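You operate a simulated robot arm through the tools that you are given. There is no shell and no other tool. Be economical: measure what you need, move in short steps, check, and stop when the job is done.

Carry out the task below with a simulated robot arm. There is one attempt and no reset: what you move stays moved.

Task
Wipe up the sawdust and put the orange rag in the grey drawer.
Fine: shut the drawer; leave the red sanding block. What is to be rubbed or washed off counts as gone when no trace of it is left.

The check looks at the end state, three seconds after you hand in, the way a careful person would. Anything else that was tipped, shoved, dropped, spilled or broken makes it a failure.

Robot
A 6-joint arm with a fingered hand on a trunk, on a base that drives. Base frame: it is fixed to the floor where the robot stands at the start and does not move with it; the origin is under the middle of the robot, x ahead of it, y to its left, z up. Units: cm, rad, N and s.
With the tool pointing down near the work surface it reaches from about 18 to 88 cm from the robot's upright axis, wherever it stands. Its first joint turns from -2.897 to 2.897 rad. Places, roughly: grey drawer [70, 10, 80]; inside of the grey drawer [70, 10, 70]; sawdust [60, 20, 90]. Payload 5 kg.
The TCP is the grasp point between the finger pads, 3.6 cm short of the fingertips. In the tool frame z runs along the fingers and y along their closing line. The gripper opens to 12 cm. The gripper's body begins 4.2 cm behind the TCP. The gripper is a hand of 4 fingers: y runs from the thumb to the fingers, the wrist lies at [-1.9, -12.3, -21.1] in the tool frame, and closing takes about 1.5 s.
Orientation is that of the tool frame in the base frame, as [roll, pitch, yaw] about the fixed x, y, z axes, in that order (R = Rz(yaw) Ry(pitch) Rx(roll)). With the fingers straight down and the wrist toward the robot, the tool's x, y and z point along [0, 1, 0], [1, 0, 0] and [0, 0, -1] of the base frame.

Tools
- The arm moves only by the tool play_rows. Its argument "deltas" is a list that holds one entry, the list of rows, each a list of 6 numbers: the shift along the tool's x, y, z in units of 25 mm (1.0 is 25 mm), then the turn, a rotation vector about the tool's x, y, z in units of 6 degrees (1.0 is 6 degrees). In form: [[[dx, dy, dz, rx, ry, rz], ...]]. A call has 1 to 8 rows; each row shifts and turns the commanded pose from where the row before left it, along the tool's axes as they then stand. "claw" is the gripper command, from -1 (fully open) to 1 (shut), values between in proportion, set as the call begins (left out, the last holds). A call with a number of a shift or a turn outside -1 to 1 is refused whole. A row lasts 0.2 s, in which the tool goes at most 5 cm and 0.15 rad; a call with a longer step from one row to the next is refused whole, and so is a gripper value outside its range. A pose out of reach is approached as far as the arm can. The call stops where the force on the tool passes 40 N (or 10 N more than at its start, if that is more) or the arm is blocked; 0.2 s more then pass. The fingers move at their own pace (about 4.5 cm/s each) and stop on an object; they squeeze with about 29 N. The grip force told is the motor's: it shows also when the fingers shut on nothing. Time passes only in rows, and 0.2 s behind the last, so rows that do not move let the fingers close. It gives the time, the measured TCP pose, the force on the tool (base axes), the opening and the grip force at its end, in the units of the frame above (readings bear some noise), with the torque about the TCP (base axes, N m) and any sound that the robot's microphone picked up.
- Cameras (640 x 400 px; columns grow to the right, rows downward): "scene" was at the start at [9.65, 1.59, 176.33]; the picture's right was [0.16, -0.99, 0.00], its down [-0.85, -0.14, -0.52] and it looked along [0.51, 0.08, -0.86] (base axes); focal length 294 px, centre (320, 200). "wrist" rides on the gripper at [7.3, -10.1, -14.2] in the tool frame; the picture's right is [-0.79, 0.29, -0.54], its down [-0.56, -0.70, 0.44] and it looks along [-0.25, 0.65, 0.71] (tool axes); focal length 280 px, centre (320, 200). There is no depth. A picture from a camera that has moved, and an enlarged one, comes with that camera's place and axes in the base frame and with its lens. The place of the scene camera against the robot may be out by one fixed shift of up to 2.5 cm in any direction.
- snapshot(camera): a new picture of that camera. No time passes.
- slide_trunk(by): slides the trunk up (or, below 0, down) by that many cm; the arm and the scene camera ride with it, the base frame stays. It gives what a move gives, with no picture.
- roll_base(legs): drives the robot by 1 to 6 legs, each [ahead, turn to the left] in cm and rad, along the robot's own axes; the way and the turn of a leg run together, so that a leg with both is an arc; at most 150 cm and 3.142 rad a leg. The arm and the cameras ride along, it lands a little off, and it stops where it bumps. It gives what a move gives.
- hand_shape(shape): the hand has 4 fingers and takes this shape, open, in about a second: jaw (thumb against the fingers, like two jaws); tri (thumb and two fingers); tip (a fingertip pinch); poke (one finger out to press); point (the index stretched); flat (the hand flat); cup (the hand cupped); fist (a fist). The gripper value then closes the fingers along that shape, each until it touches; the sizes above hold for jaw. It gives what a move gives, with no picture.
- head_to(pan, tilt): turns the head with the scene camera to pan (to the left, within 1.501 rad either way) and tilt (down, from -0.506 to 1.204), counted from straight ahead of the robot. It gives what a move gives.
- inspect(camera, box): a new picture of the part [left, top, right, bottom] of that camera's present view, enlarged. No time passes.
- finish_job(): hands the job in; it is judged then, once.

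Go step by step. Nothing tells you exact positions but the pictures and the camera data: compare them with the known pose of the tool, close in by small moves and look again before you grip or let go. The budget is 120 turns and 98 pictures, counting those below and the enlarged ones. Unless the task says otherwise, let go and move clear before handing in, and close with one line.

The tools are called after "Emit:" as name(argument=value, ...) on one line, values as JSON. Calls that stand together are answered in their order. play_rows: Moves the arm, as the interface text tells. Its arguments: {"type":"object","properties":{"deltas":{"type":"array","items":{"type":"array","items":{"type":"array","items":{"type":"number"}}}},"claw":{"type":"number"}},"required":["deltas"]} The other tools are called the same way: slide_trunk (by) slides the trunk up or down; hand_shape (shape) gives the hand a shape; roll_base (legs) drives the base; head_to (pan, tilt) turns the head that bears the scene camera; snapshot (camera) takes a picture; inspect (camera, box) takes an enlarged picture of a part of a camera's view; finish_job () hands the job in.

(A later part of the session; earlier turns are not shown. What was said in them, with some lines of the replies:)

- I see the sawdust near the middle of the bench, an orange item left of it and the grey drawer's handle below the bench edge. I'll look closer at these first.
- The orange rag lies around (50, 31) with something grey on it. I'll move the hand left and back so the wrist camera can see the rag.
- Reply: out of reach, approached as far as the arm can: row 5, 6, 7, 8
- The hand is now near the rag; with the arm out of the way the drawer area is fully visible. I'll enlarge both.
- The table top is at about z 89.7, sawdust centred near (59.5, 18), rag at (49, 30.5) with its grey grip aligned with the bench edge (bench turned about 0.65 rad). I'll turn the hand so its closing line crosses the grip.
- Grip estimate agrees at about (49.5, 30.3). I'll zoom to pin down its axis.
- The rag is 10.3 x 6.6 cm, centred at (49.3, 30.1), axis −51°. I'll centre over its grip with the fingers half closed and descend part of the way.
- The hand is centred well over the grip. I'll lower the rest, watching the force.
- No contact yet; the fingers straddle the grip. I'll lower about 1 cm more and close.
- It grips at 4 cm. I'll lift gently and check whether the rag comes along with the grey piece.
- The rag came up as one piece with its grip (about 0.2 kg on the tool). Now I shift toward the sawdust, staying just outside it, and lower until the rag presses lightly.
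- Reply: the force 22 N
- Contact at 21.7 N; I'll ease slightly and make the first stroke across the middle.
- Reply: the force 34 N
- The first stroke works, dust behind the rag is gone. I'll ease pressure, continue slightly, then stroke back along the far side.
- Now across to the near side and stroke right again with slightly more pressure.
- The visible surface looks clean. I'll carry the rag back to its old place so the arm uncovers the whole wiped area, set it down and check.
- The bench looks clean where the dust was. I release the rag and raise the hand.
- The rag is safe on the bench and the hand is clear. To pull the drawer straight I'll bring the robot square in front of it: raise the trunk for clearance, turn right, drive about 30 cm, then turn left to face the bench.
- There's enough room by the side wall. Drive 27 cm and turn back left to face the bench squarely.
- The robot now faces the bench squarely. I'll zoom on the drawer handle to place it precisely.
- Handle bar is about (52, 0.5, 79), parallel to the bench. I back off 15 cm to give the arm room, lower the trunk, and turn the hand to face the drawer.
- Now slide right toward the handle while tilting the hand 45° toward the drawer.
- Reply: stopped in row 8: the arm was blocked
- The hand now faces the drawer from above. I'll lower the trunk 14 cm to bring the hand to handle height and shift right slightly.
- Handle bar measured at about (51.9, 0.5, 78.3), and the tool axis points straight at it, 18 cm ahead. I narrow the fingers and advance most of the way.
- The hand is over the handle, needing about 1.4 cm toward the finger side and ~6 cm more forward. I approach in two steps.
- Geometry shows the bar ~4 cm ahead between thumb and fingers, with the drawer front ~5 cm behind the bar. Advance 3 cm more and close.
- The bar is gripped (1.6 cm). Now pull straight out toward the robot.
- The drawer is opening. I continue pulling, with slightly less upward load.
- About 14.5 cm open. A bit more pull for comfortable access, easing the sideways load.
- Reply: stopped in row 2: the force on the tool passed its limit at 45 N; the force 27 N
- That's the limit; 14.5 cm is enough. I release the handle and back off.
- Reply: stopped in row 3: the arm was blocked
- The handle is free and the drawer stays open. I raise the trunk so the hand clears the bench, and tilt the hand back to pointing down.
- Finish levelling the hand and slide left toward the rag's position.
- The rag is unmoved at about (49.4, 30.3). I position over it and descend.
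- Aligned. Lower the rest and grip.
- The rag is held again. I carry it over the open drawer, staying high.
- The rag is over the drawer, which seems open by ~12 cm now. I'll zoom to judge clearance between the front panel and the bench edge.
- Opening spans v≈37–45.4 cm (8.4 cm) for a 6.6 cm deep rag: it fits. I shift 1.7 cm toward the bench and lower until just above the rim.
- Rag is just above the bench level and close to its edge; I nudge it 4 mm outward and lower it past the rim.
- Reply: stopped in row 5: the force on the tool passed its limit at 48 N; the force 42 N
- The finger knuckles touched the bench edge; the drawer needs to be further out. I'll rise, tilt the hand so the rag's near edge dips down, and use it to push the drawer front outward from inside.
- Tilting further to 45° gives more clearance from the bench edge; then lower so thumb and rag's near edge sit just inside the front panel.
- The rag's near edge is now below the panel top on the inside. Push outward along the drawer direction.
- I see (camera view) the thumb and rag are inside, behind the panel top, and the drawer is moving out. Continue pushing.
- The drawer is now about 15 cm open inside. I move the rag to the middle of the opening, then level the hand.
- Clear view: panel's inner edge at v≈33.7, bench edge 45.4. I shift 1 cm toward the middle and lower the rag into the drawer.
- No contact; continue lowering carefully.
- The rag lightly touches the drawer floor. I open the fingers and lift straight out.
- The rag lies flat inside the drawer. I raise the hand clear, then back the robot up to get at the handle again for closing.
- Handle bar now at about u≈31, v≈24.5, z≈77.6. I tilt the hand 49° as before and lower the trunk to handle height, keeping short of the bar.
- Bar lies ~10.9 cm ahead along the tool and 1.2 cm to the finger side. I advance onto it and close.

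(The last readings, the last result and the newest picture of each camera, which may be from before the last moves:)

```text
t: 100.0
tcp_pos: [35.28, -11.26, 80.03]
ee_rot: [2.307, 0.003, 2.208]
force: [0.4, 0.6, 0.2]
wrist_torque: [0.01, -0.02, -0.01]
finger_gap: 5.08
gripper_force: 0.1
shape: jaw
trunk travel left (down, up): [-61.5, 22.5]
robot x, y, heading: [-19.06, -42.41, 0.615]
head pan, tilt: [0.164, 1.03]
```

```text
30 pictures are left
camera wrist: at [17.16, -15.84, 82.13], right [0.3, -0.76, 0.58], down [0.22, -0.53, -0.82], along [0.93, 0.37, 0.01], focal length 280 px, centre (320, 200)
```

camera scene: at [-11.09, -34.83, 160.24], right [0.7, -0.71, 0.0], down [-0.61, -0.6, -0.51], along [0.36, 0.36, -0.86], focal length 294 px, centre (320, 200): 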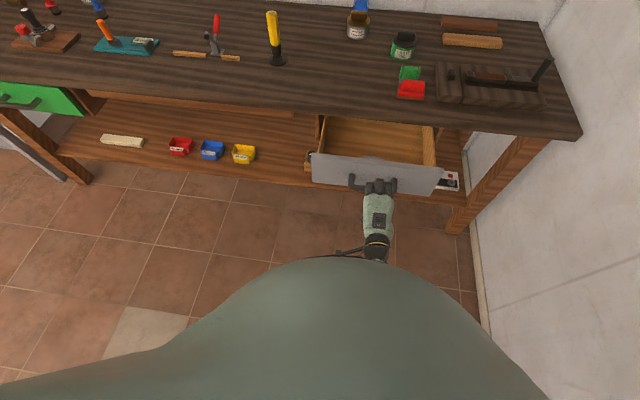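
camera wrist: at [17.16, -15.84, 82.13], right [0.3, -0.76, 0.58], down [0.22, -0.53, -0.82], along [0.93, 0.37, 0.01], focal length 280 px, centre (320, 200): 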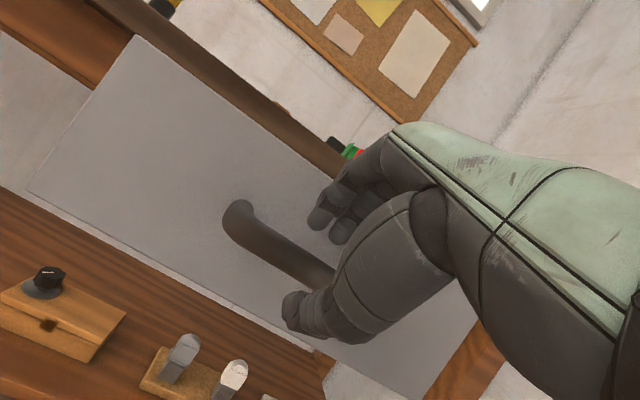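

The view matches the earlier pre-grip position. Advance 3 cm and close on the bar.

Emit:
play_rows(deltas=[[[0, 0.1, 0.4, 0, 0, 0], [0, 0.1, 0.4, 0, 0, 0], [0, 0, 0.4, 0, 0, 0], [0, 0, 0, 0, 0, 0]]])

Emit:
play_rows(deltas=[[[0, 0, 0, 0, 0, 0], [0, 0, 0, 0, 0, 0], [0, 0, 0, 0, 0, 0], [0, 0, 0, 0, 0, 0], [0, 0, 0, 0, 0, 0], [0, 0, 0, 0, 0, 0]]], claw=1)

```text
t: 101.0
tcp_pos: [37.54, -9.88, 78.47]
ee_rot: [2.306, 0.001, 2.209]
force: [-0.7, -0.5, 0.3]
wrist_torque: [0.0, 0.01, -0.02]
finger_gap: 5.08
gripper_force: 0.0
shape: jaw
trunk travel left (down, up): [-61.5, 22.5]
robot x, y, heading: [-19.09, -42.16, 0.613]
head pan, tilt: [0.164, 1.03]
```

```text
t: 102.4
tcp_pos: [37.55, -9.82, 78.29]
ee_rot: [2.308, 0.001, 2.207]
force: [0.7, 0.5, -10.2]
wrist_torque: [-0.02, 0.02, 0.09]
finger_gap: 1.01
gripper_force: 29.1
shape: jaw
trunk travel left (down, up): [-61.5, 22.5]
robot x, y, heading: [-18.64, -42.1, 0.615]
head pan, tilt: [0.164, 1.03]
```

Gripped. Now push the drawer back in along its direction.

Emit:
play_rows(deltas=[[[0, 0.15, 0.3, 0, 0, 0], [0, 0.42, 0.46, 0, 0, 0], [0, 0.42, 0.46, 0, 0, 0], [0, 0.42, 0.46, 0, 0, 0], [0, 0.42, 0.46, 0, 0, 0], [0, 0.42, 0.46, 0, 0, 0], [0, 0.42, 0.46, 0, 0, 0]]])

Emit:
snapshot(camera="scene")

```text
t: 104.0
tcp_pos: [45.86, -3.71, 78.26]
ee_rot: [2.305, 0.001, 2.207]
force: [0.9, 0.2, -5.9]
wrist_torque: [-0.03, 0.01, 0.06]
finger_gap: 1.11
gripper_force: 29.1
shape: jaw
trunk travel left (down, up): [-61.5, 22.5]
robot x, y, heading: [-18.54, -42.22, 0.616]
head pan, tilt: [0.164, 1.03]
```

```text
29 pictures are left
camera scene: at [-11.39, -35.14, 160.32], right [0.7, -0.71, 0.0], down [-0.61, -0.6, -0.51], along [0.37, 0.36, -0.86], focal length 294 px, centre (320, 200)
```

scene: 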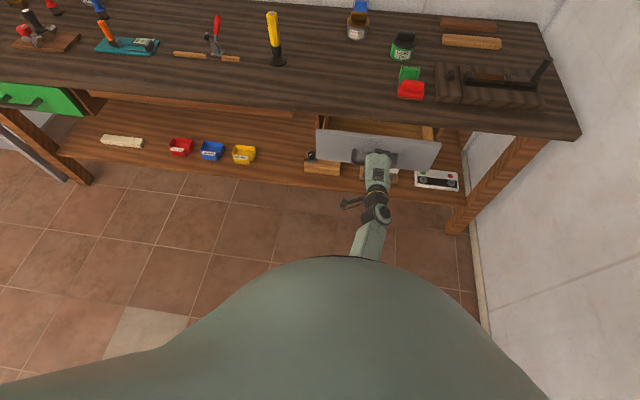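

The drawer is closing; keep pushing until it seats.

Emit:
play_rows(deltas=[[[0, 0.42, 0.46, 0, 0, 0], [0, 0.42, 0.46, 0, 0, 0], [0, 0.42, 0.46, 0, 0, 0], [0, 0.42, 0.46, 0, 0, 0], [0, 0.3, 0.33, 0, 0, 0], [0, 0.2, 0.22, 0, 0, 0], [0, 0.2, 0.22, 0, 0, 0]]])

Emit:
inspect(camera="scene", box=[290, 90, 482, 210])

```text
t: 105.6
tcp_pos: [52.67, 1.37, 77.91]
ee_rot: [2.31, 0.001, 2.209]
force: [-15.4, -12.0, -15.7]
wrist_torque: [-0.11, 0.14, -0.01]
finger_gap: 1.16
gripper_force: 29.3
shape: jaw
trunk travel left (down, up): [-61.5, 22.5]
robot x, y, heading: [-18.75, -42.04, 0.618]
head pan, tilt: [0.164, 1.03]
```

```text
3.33 times, centred on (386, 150) of scene
camera zoom: at [-11.55, -35.26, 160.31], right [0.7, -0.71, 0.0], down [-0.61, -0.6, -0.52], along [0.37, 0.36, -0.86], focal length 981 px, centre (100, 367)
```

zoom: 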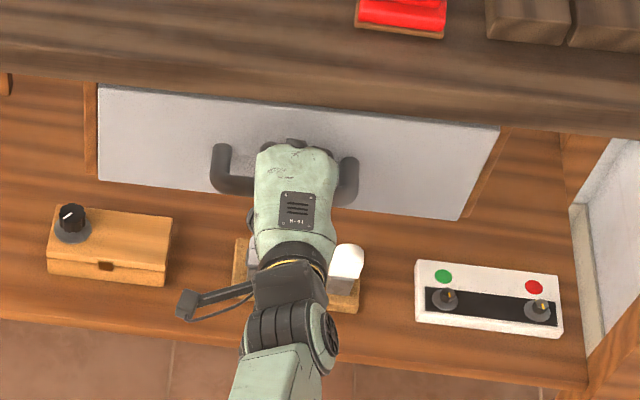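

It seems seated (20 N resistance). One more small firm push to confirm.

Emit:
play_rows(deltas=[[[0, 0.03, 0.15, 0, 0, 0], [0, 0.05, 0.15, 0, 0, 0], [0, 0, 0, 0, 0, 0]]])

Emit:
play_rows(deltas=[[[0, 0, 0, 0, 0, 0], [0, 0, 0, 0, 0, 0], [0, 0, 0, 0, 0, 0], [0, 0, 0, 0, 0, 0], [0, 0, 0, 0, 0, 0]]], claw=0.1)

Emit:
play_rows(deltas=[[[0, 0, -0.5, 0, 0, 0], [0, 0, -0.7, 0, 0, 0], [0, 0, -0.8, 0, 0, 0], [0, 0, -0.8, 0, 0, 0], [0, 0, -0.8, 0, 0, 0], [0, 0, -0.8, 0, 0, 0]]])

Emit:
snapshot(camera="wrist")

Emit:
snapshot(camera="scene")

```text
t: 106.4
tcp_pos: [53.13, 1.8, 77.66]
ee_rot: [2.309, 0.001, 2.208]
force: [-18.5, -15.2, -16.5]
wrist_torque: [0.02, 0.05, -0.02]
finger_gap: 1.19
gripper_force: 29.1
shape: jaw
trunk travel left (down, up): [-61.5, 22.5]
robot x, y, heading: [-18.9, -42.4, 0.616]
head pan, tilt: [0.164, 1.03]
```

```text
t: 107.0
tcp_pos: [52.57, 1.28, 77.05]
ee_rot: [2.324, 0.0, 2.204]
force: [-36.4, -25.4, -2.3]
wrist_torque: [0.4, -0.55, -0.72]
finger_gap: 4.69
gripper_force: 0.0
shape: jaw
trunk travel left (down, up): [-61.5, 22.5]
robot x, y, heading: [-18.84, -42.07, 0.619]
head pan, tilt: [0.164, 1.03]
stopped in row 2: the force on the tool passed its limit at 44 N (the readings are from after the stop); the commanded pose is now the measured one
```

```text
t: 108.4
tcp_pos: [46.25, -3.28, 84.86]
ee_rot: [2.311, 0.001, 2.206]
force: [0.2, -0.2, 0.4]
wrist_torque: [-0.03, 0.02, -0.02]
finger_gap: 5.37
gripper_force: 0.1
shape: jaw
trunk travel left (down, up): [-61.5, 22.5]
robot x, y, heading: [-18.82, -42.32, 0.621]
head pan, tilt: [0.164, 1.03]
```

```text
27 pictures are left
camera wrist: at [28.16, -7.72, 87.06], right [0.3, -0.76, 0.58], down [0.21, -0.54, -0.82], along [0.93, 0.37, 0.0], focal length 280 px, centre (320, 200)
```

wrist: 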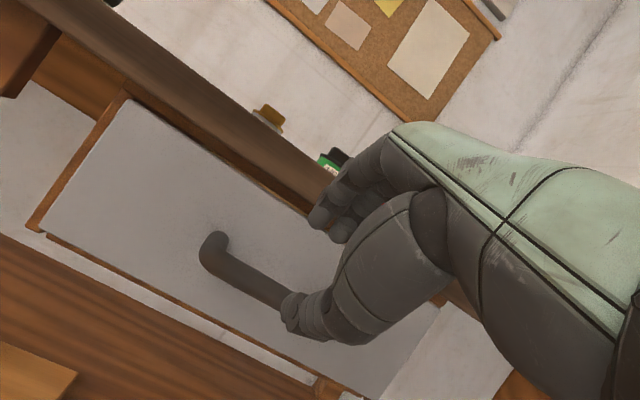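

```text
26 pictures are left
camera scene: at [-11.63, -35.28, 160.33], right [0.7, -0.71, 0.0], down [-0.61, -0.6, -0.52], along [0.37, 0.36, -0.86], focal length 294 px, centre (320, 200)
```

scene: 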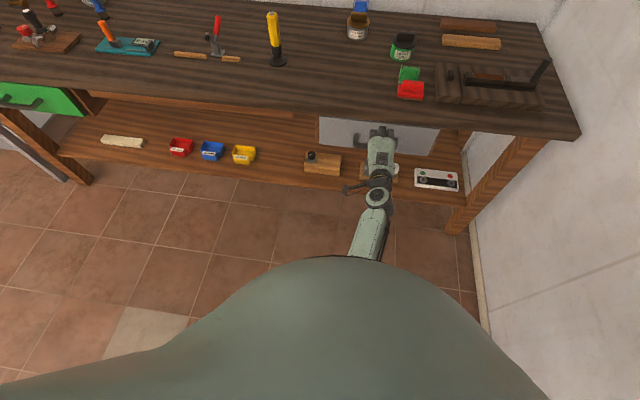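

The drawer looks shut and the hand is free. I'll zoom on the drawer, then raise and inspect the wiped area for traces.

Emit:
inspect(camera="wrist", box=[0, 60, 320, 300])

Emit:
play_rows(deltas=[[[0, 0, -0.8, 0, 0, 0], [0, 0, -0.8, 0, 0, 0]]])

Emit:
slide_trunk(by=22)

Emit:
inspect(camera="scene", box=[240, 60, 480, 210])

Emit:
snapshot(camera="wrist")

```text
1.67 times, centred on (160, 180) of wrist
camera zoom: at [28.16, -7.72, 87.06], right [0.3, -0.76, 0.58], down [0.21, -0.54, -0.82], along [0.93, 0.37, 0.0], focal length 467 px, centre (587, 233)
```

zoom: 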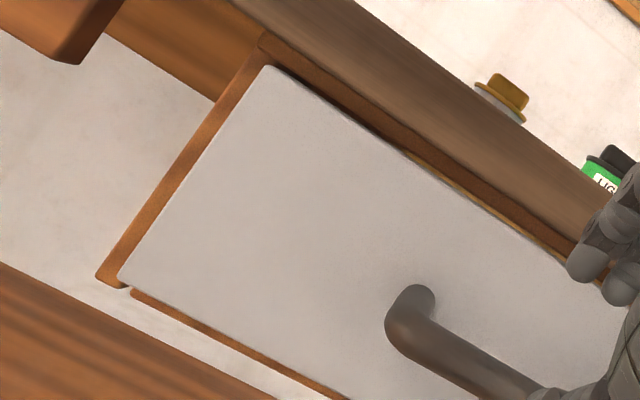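

```text
t: 109.0
tcp_pos: [44.08, -4.95, 87.56]
ee_rot: [2.313, 0.001, 2.208]
force: [0.8, 0.5, 0.3]
wrist_torque: [0.03, 0.0, 0.02]
finger_gap: 5.38
gripper_force: 0.0
shape: jaw
trunk travel left (down, up): [-61.5, 22.5]
robot x, y, heading: [-18.72, -42.04, 0.619]
head pan, tilt: [0.164, 1.03]
```

```text
t: 111.3
tcp_pos: [44.21, -4.86, 109.64]
ee_rot: [2.315, 0.0, 2.206]
force: [-0.8, 0.5, -0.7]
wrist_torque: [0.0, -0.01, 0.02]
finger_gap: 5.39
gripper_force: 0.1
shape: jaw
trunk travel left (down, up): [-83.5, 0.5]
robot x, y, heading: [-18.83, -42.26, 0.62]
head pan, tilt: [0.164, 1.03]
```

```text
2.67 times, centred on (360, 135) of scene
camera zoom: at [-11.53, -35.22, 182.32], right [0.7, -0.71, 0.0], down [-0.61, -0.6, -0.52], along [0.37, 0.36, -0.86], focal length 785 px, centre (213, 373)
```

zoom: 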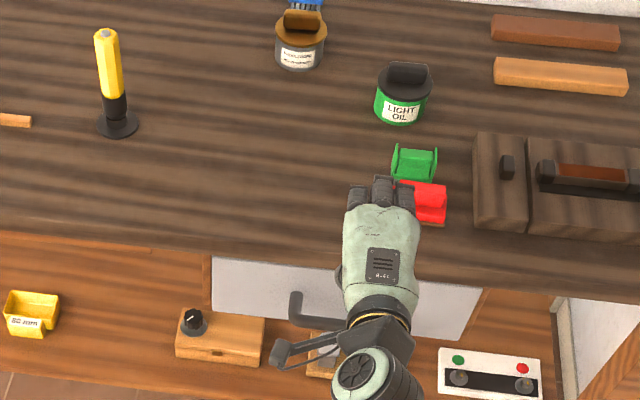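

```text
23 pictures are left
camera wrist: at [26.0, -9.3, 111.76], right [0.3, -0.76, 0.58], down [0.21, -0.54, -0.82], along [0.93, 0.37, 0.0], focal length 280 px, centre (320, 200)
```

wrist: 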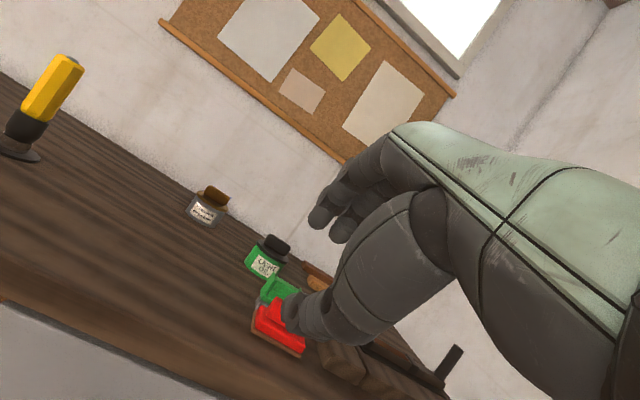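

The bench looks clean. I noticed a thin wood-coloured line above the drawer front, so I'll lower the camera and compare with the initial shut view.

Emit:
slide_trunk(by=-21)

Emit:
inspect(camera="wrist", box=[40, 80, 360, 300])

Emit:
inspect(camera="scene", box=[300, 100, 460, 200])

```text
t: 113.6
tcp_pos: [44.12, -4.8, 88.62]
ee_rot: [2.314, 0.0, 2.208]
force: [-0.8, 0.6, 0.6]
wrist_torque: [0.03, -0.01, 0.01]
finger_gap: 5.38
gripper_force: 0.1
shape: jaw
trunk travel left (down, up): [-62.5, 21.5]
robot x, y, heading: [-18.92, -42.12, 0.615]
head pan, tilt: [0.164, 1.03]
```

```text
1.82 times, centred on (200, 190) of wrist
camera zoom: at [25.99, -9.3, 90.78], right [0.3, -0.76, 0.58], down [0.21, -0.54, -0.82], along [0.93, 0.37, 0.0], focal length 510 px, centre (538, 218)
```

zoom: 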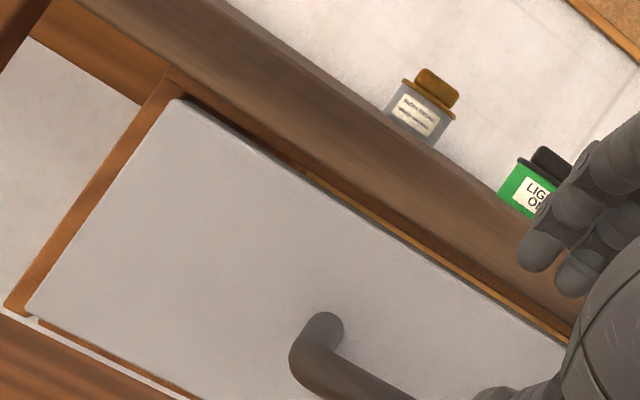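

```text
4.00 times, centred on (380, 150) of scene
camera zoom: at [-11.55, -35.23, 161.33], right [0.7, -0.71, 0.0], down [-0.61, -0.6, -0.52], along [0.37, 0.36, -0.86], focal length 1177 px, centre (80, 400)
```

zoom: 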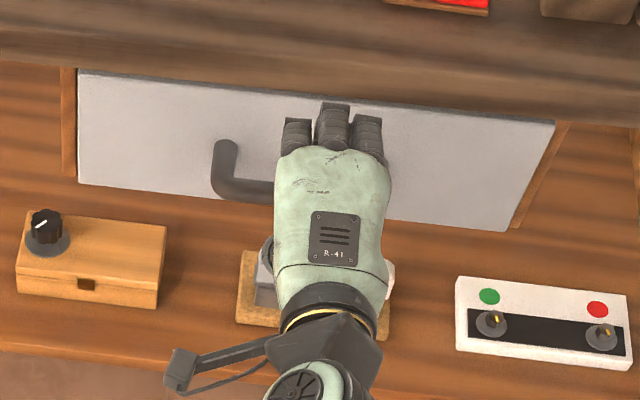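

By geometry the front is back at its initial shut depth (slightly deeper if anything). I raise the trunk again and take a final close look at the wiped spot.

Emit:
slide_trunk(by=21)

Emit:
play_rows(deltas=[[[0, -0.2, -0.9, 0.9, 0, 0], [0, -0.2, -0.9, 0.9, 0, 0], [0, -0.5, -0.5, 0.9, 0, 0], [0, -0.7, 0, 0.9, 0, 0], [0, -0.7, 0, 0.9, 0, 0], [0, -0.7, 0, 0.9, 0, 0]]])

Emit:
inspect(camera="scene", box=[300, 105, 396, 165])

Emit:
inspect(camera="scene", box=[260, 90, 460, 215])

Emit:
snapshot(camera="wrist")

```text
t: 115.8
tcp_pos: [44.15, -4.92, 109.6]
ee_rot: [2.314, -0.001, 2.209]
force: [-0.4, 0.3, 0.5]
wrist_torque: [0.02, -0.02, -0.04]
finger_gap: 5.38
gripper_force: 0.0
shape: jaw
trunk travel left (down, up): [-83.5, 0.5]
robot x, y, heading: [-18.85, -42.03, 0.615]
head pan, tilt: [0.164, 1.03]
```

```text
t: 117.2
tcp_pos: [35.87, -11.06, 110.18]
ee_rot: [2.883, -0.001, 2.207]
force: [-0.2, 0.2, 0.2]
wrist_torque: [0.01, -0.01, 0.02]
finger_gap: 5.36
gripper_force: 0.1
shape: jaw
trunk travel left (down, up): [-83.5, 0.5]
robot x, y, heading: [-18.92, -42.04, 0.618]
head pan, tilt: [0.164, 1.03]
```

```text
6.67 times, centred on (348, 135) of scene
camera zoom: at [-11.52, -35.23, 182.33], right [0.7, -0.71, 0.0], down [-0.61, -0.6, -0.52], along [0.37, 0.36, -0.86], focal length 1962 px, centre (133, 633)
```

zoom: 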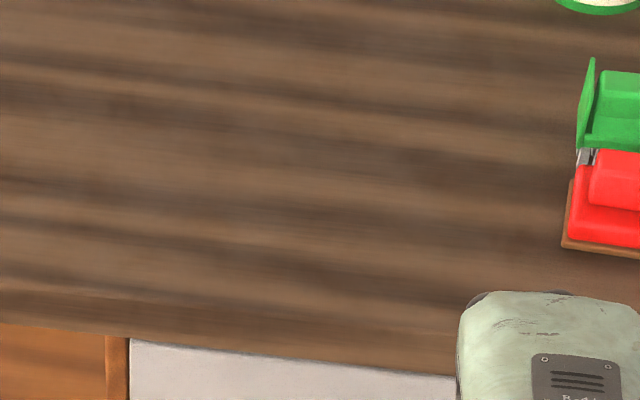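

```text
3.20 times, centred on (360, 152) of scene
camera zoom: at [-11.52, -35.23, 182.33], right [0.7, -0.71, 0.0], down [-0.61, -0.6, -0.52], along [0.37, 0.36, -0.86], focal length 942 px, centre (192, 352)
```

zoom: 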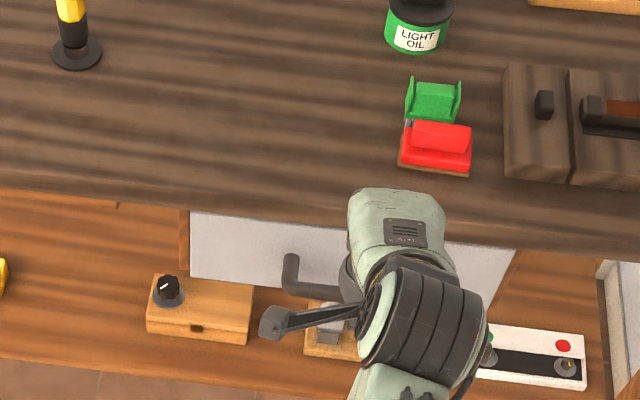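

```text
18 pictures are left
camera wrist: at [20.89, -13.15, 121.25], right [0.58, -0.55, 0.6], down [-0.12, -0.78, -0.61], along [0.81, 0.28, -0.52], focal length 280 px, centre (320, 200)
```

wrist: 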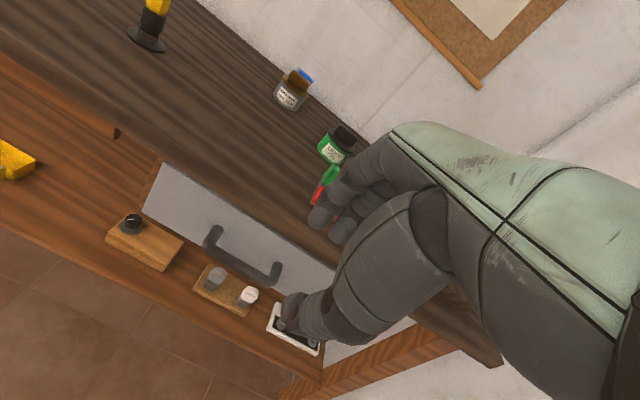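

The wiped spot shows no dust, the grey drawer is shut with the rag inside, and the red block and everything else stand as before; the hand is clear. I'm handing in.

Emit:
finish_job()

```text
The job is handed in.
```

The sawdust is wiped up with no trace left in the final pictures. The orange rag lies in the grey drawer, the drawer is shut, and the red sanding block was not touched.
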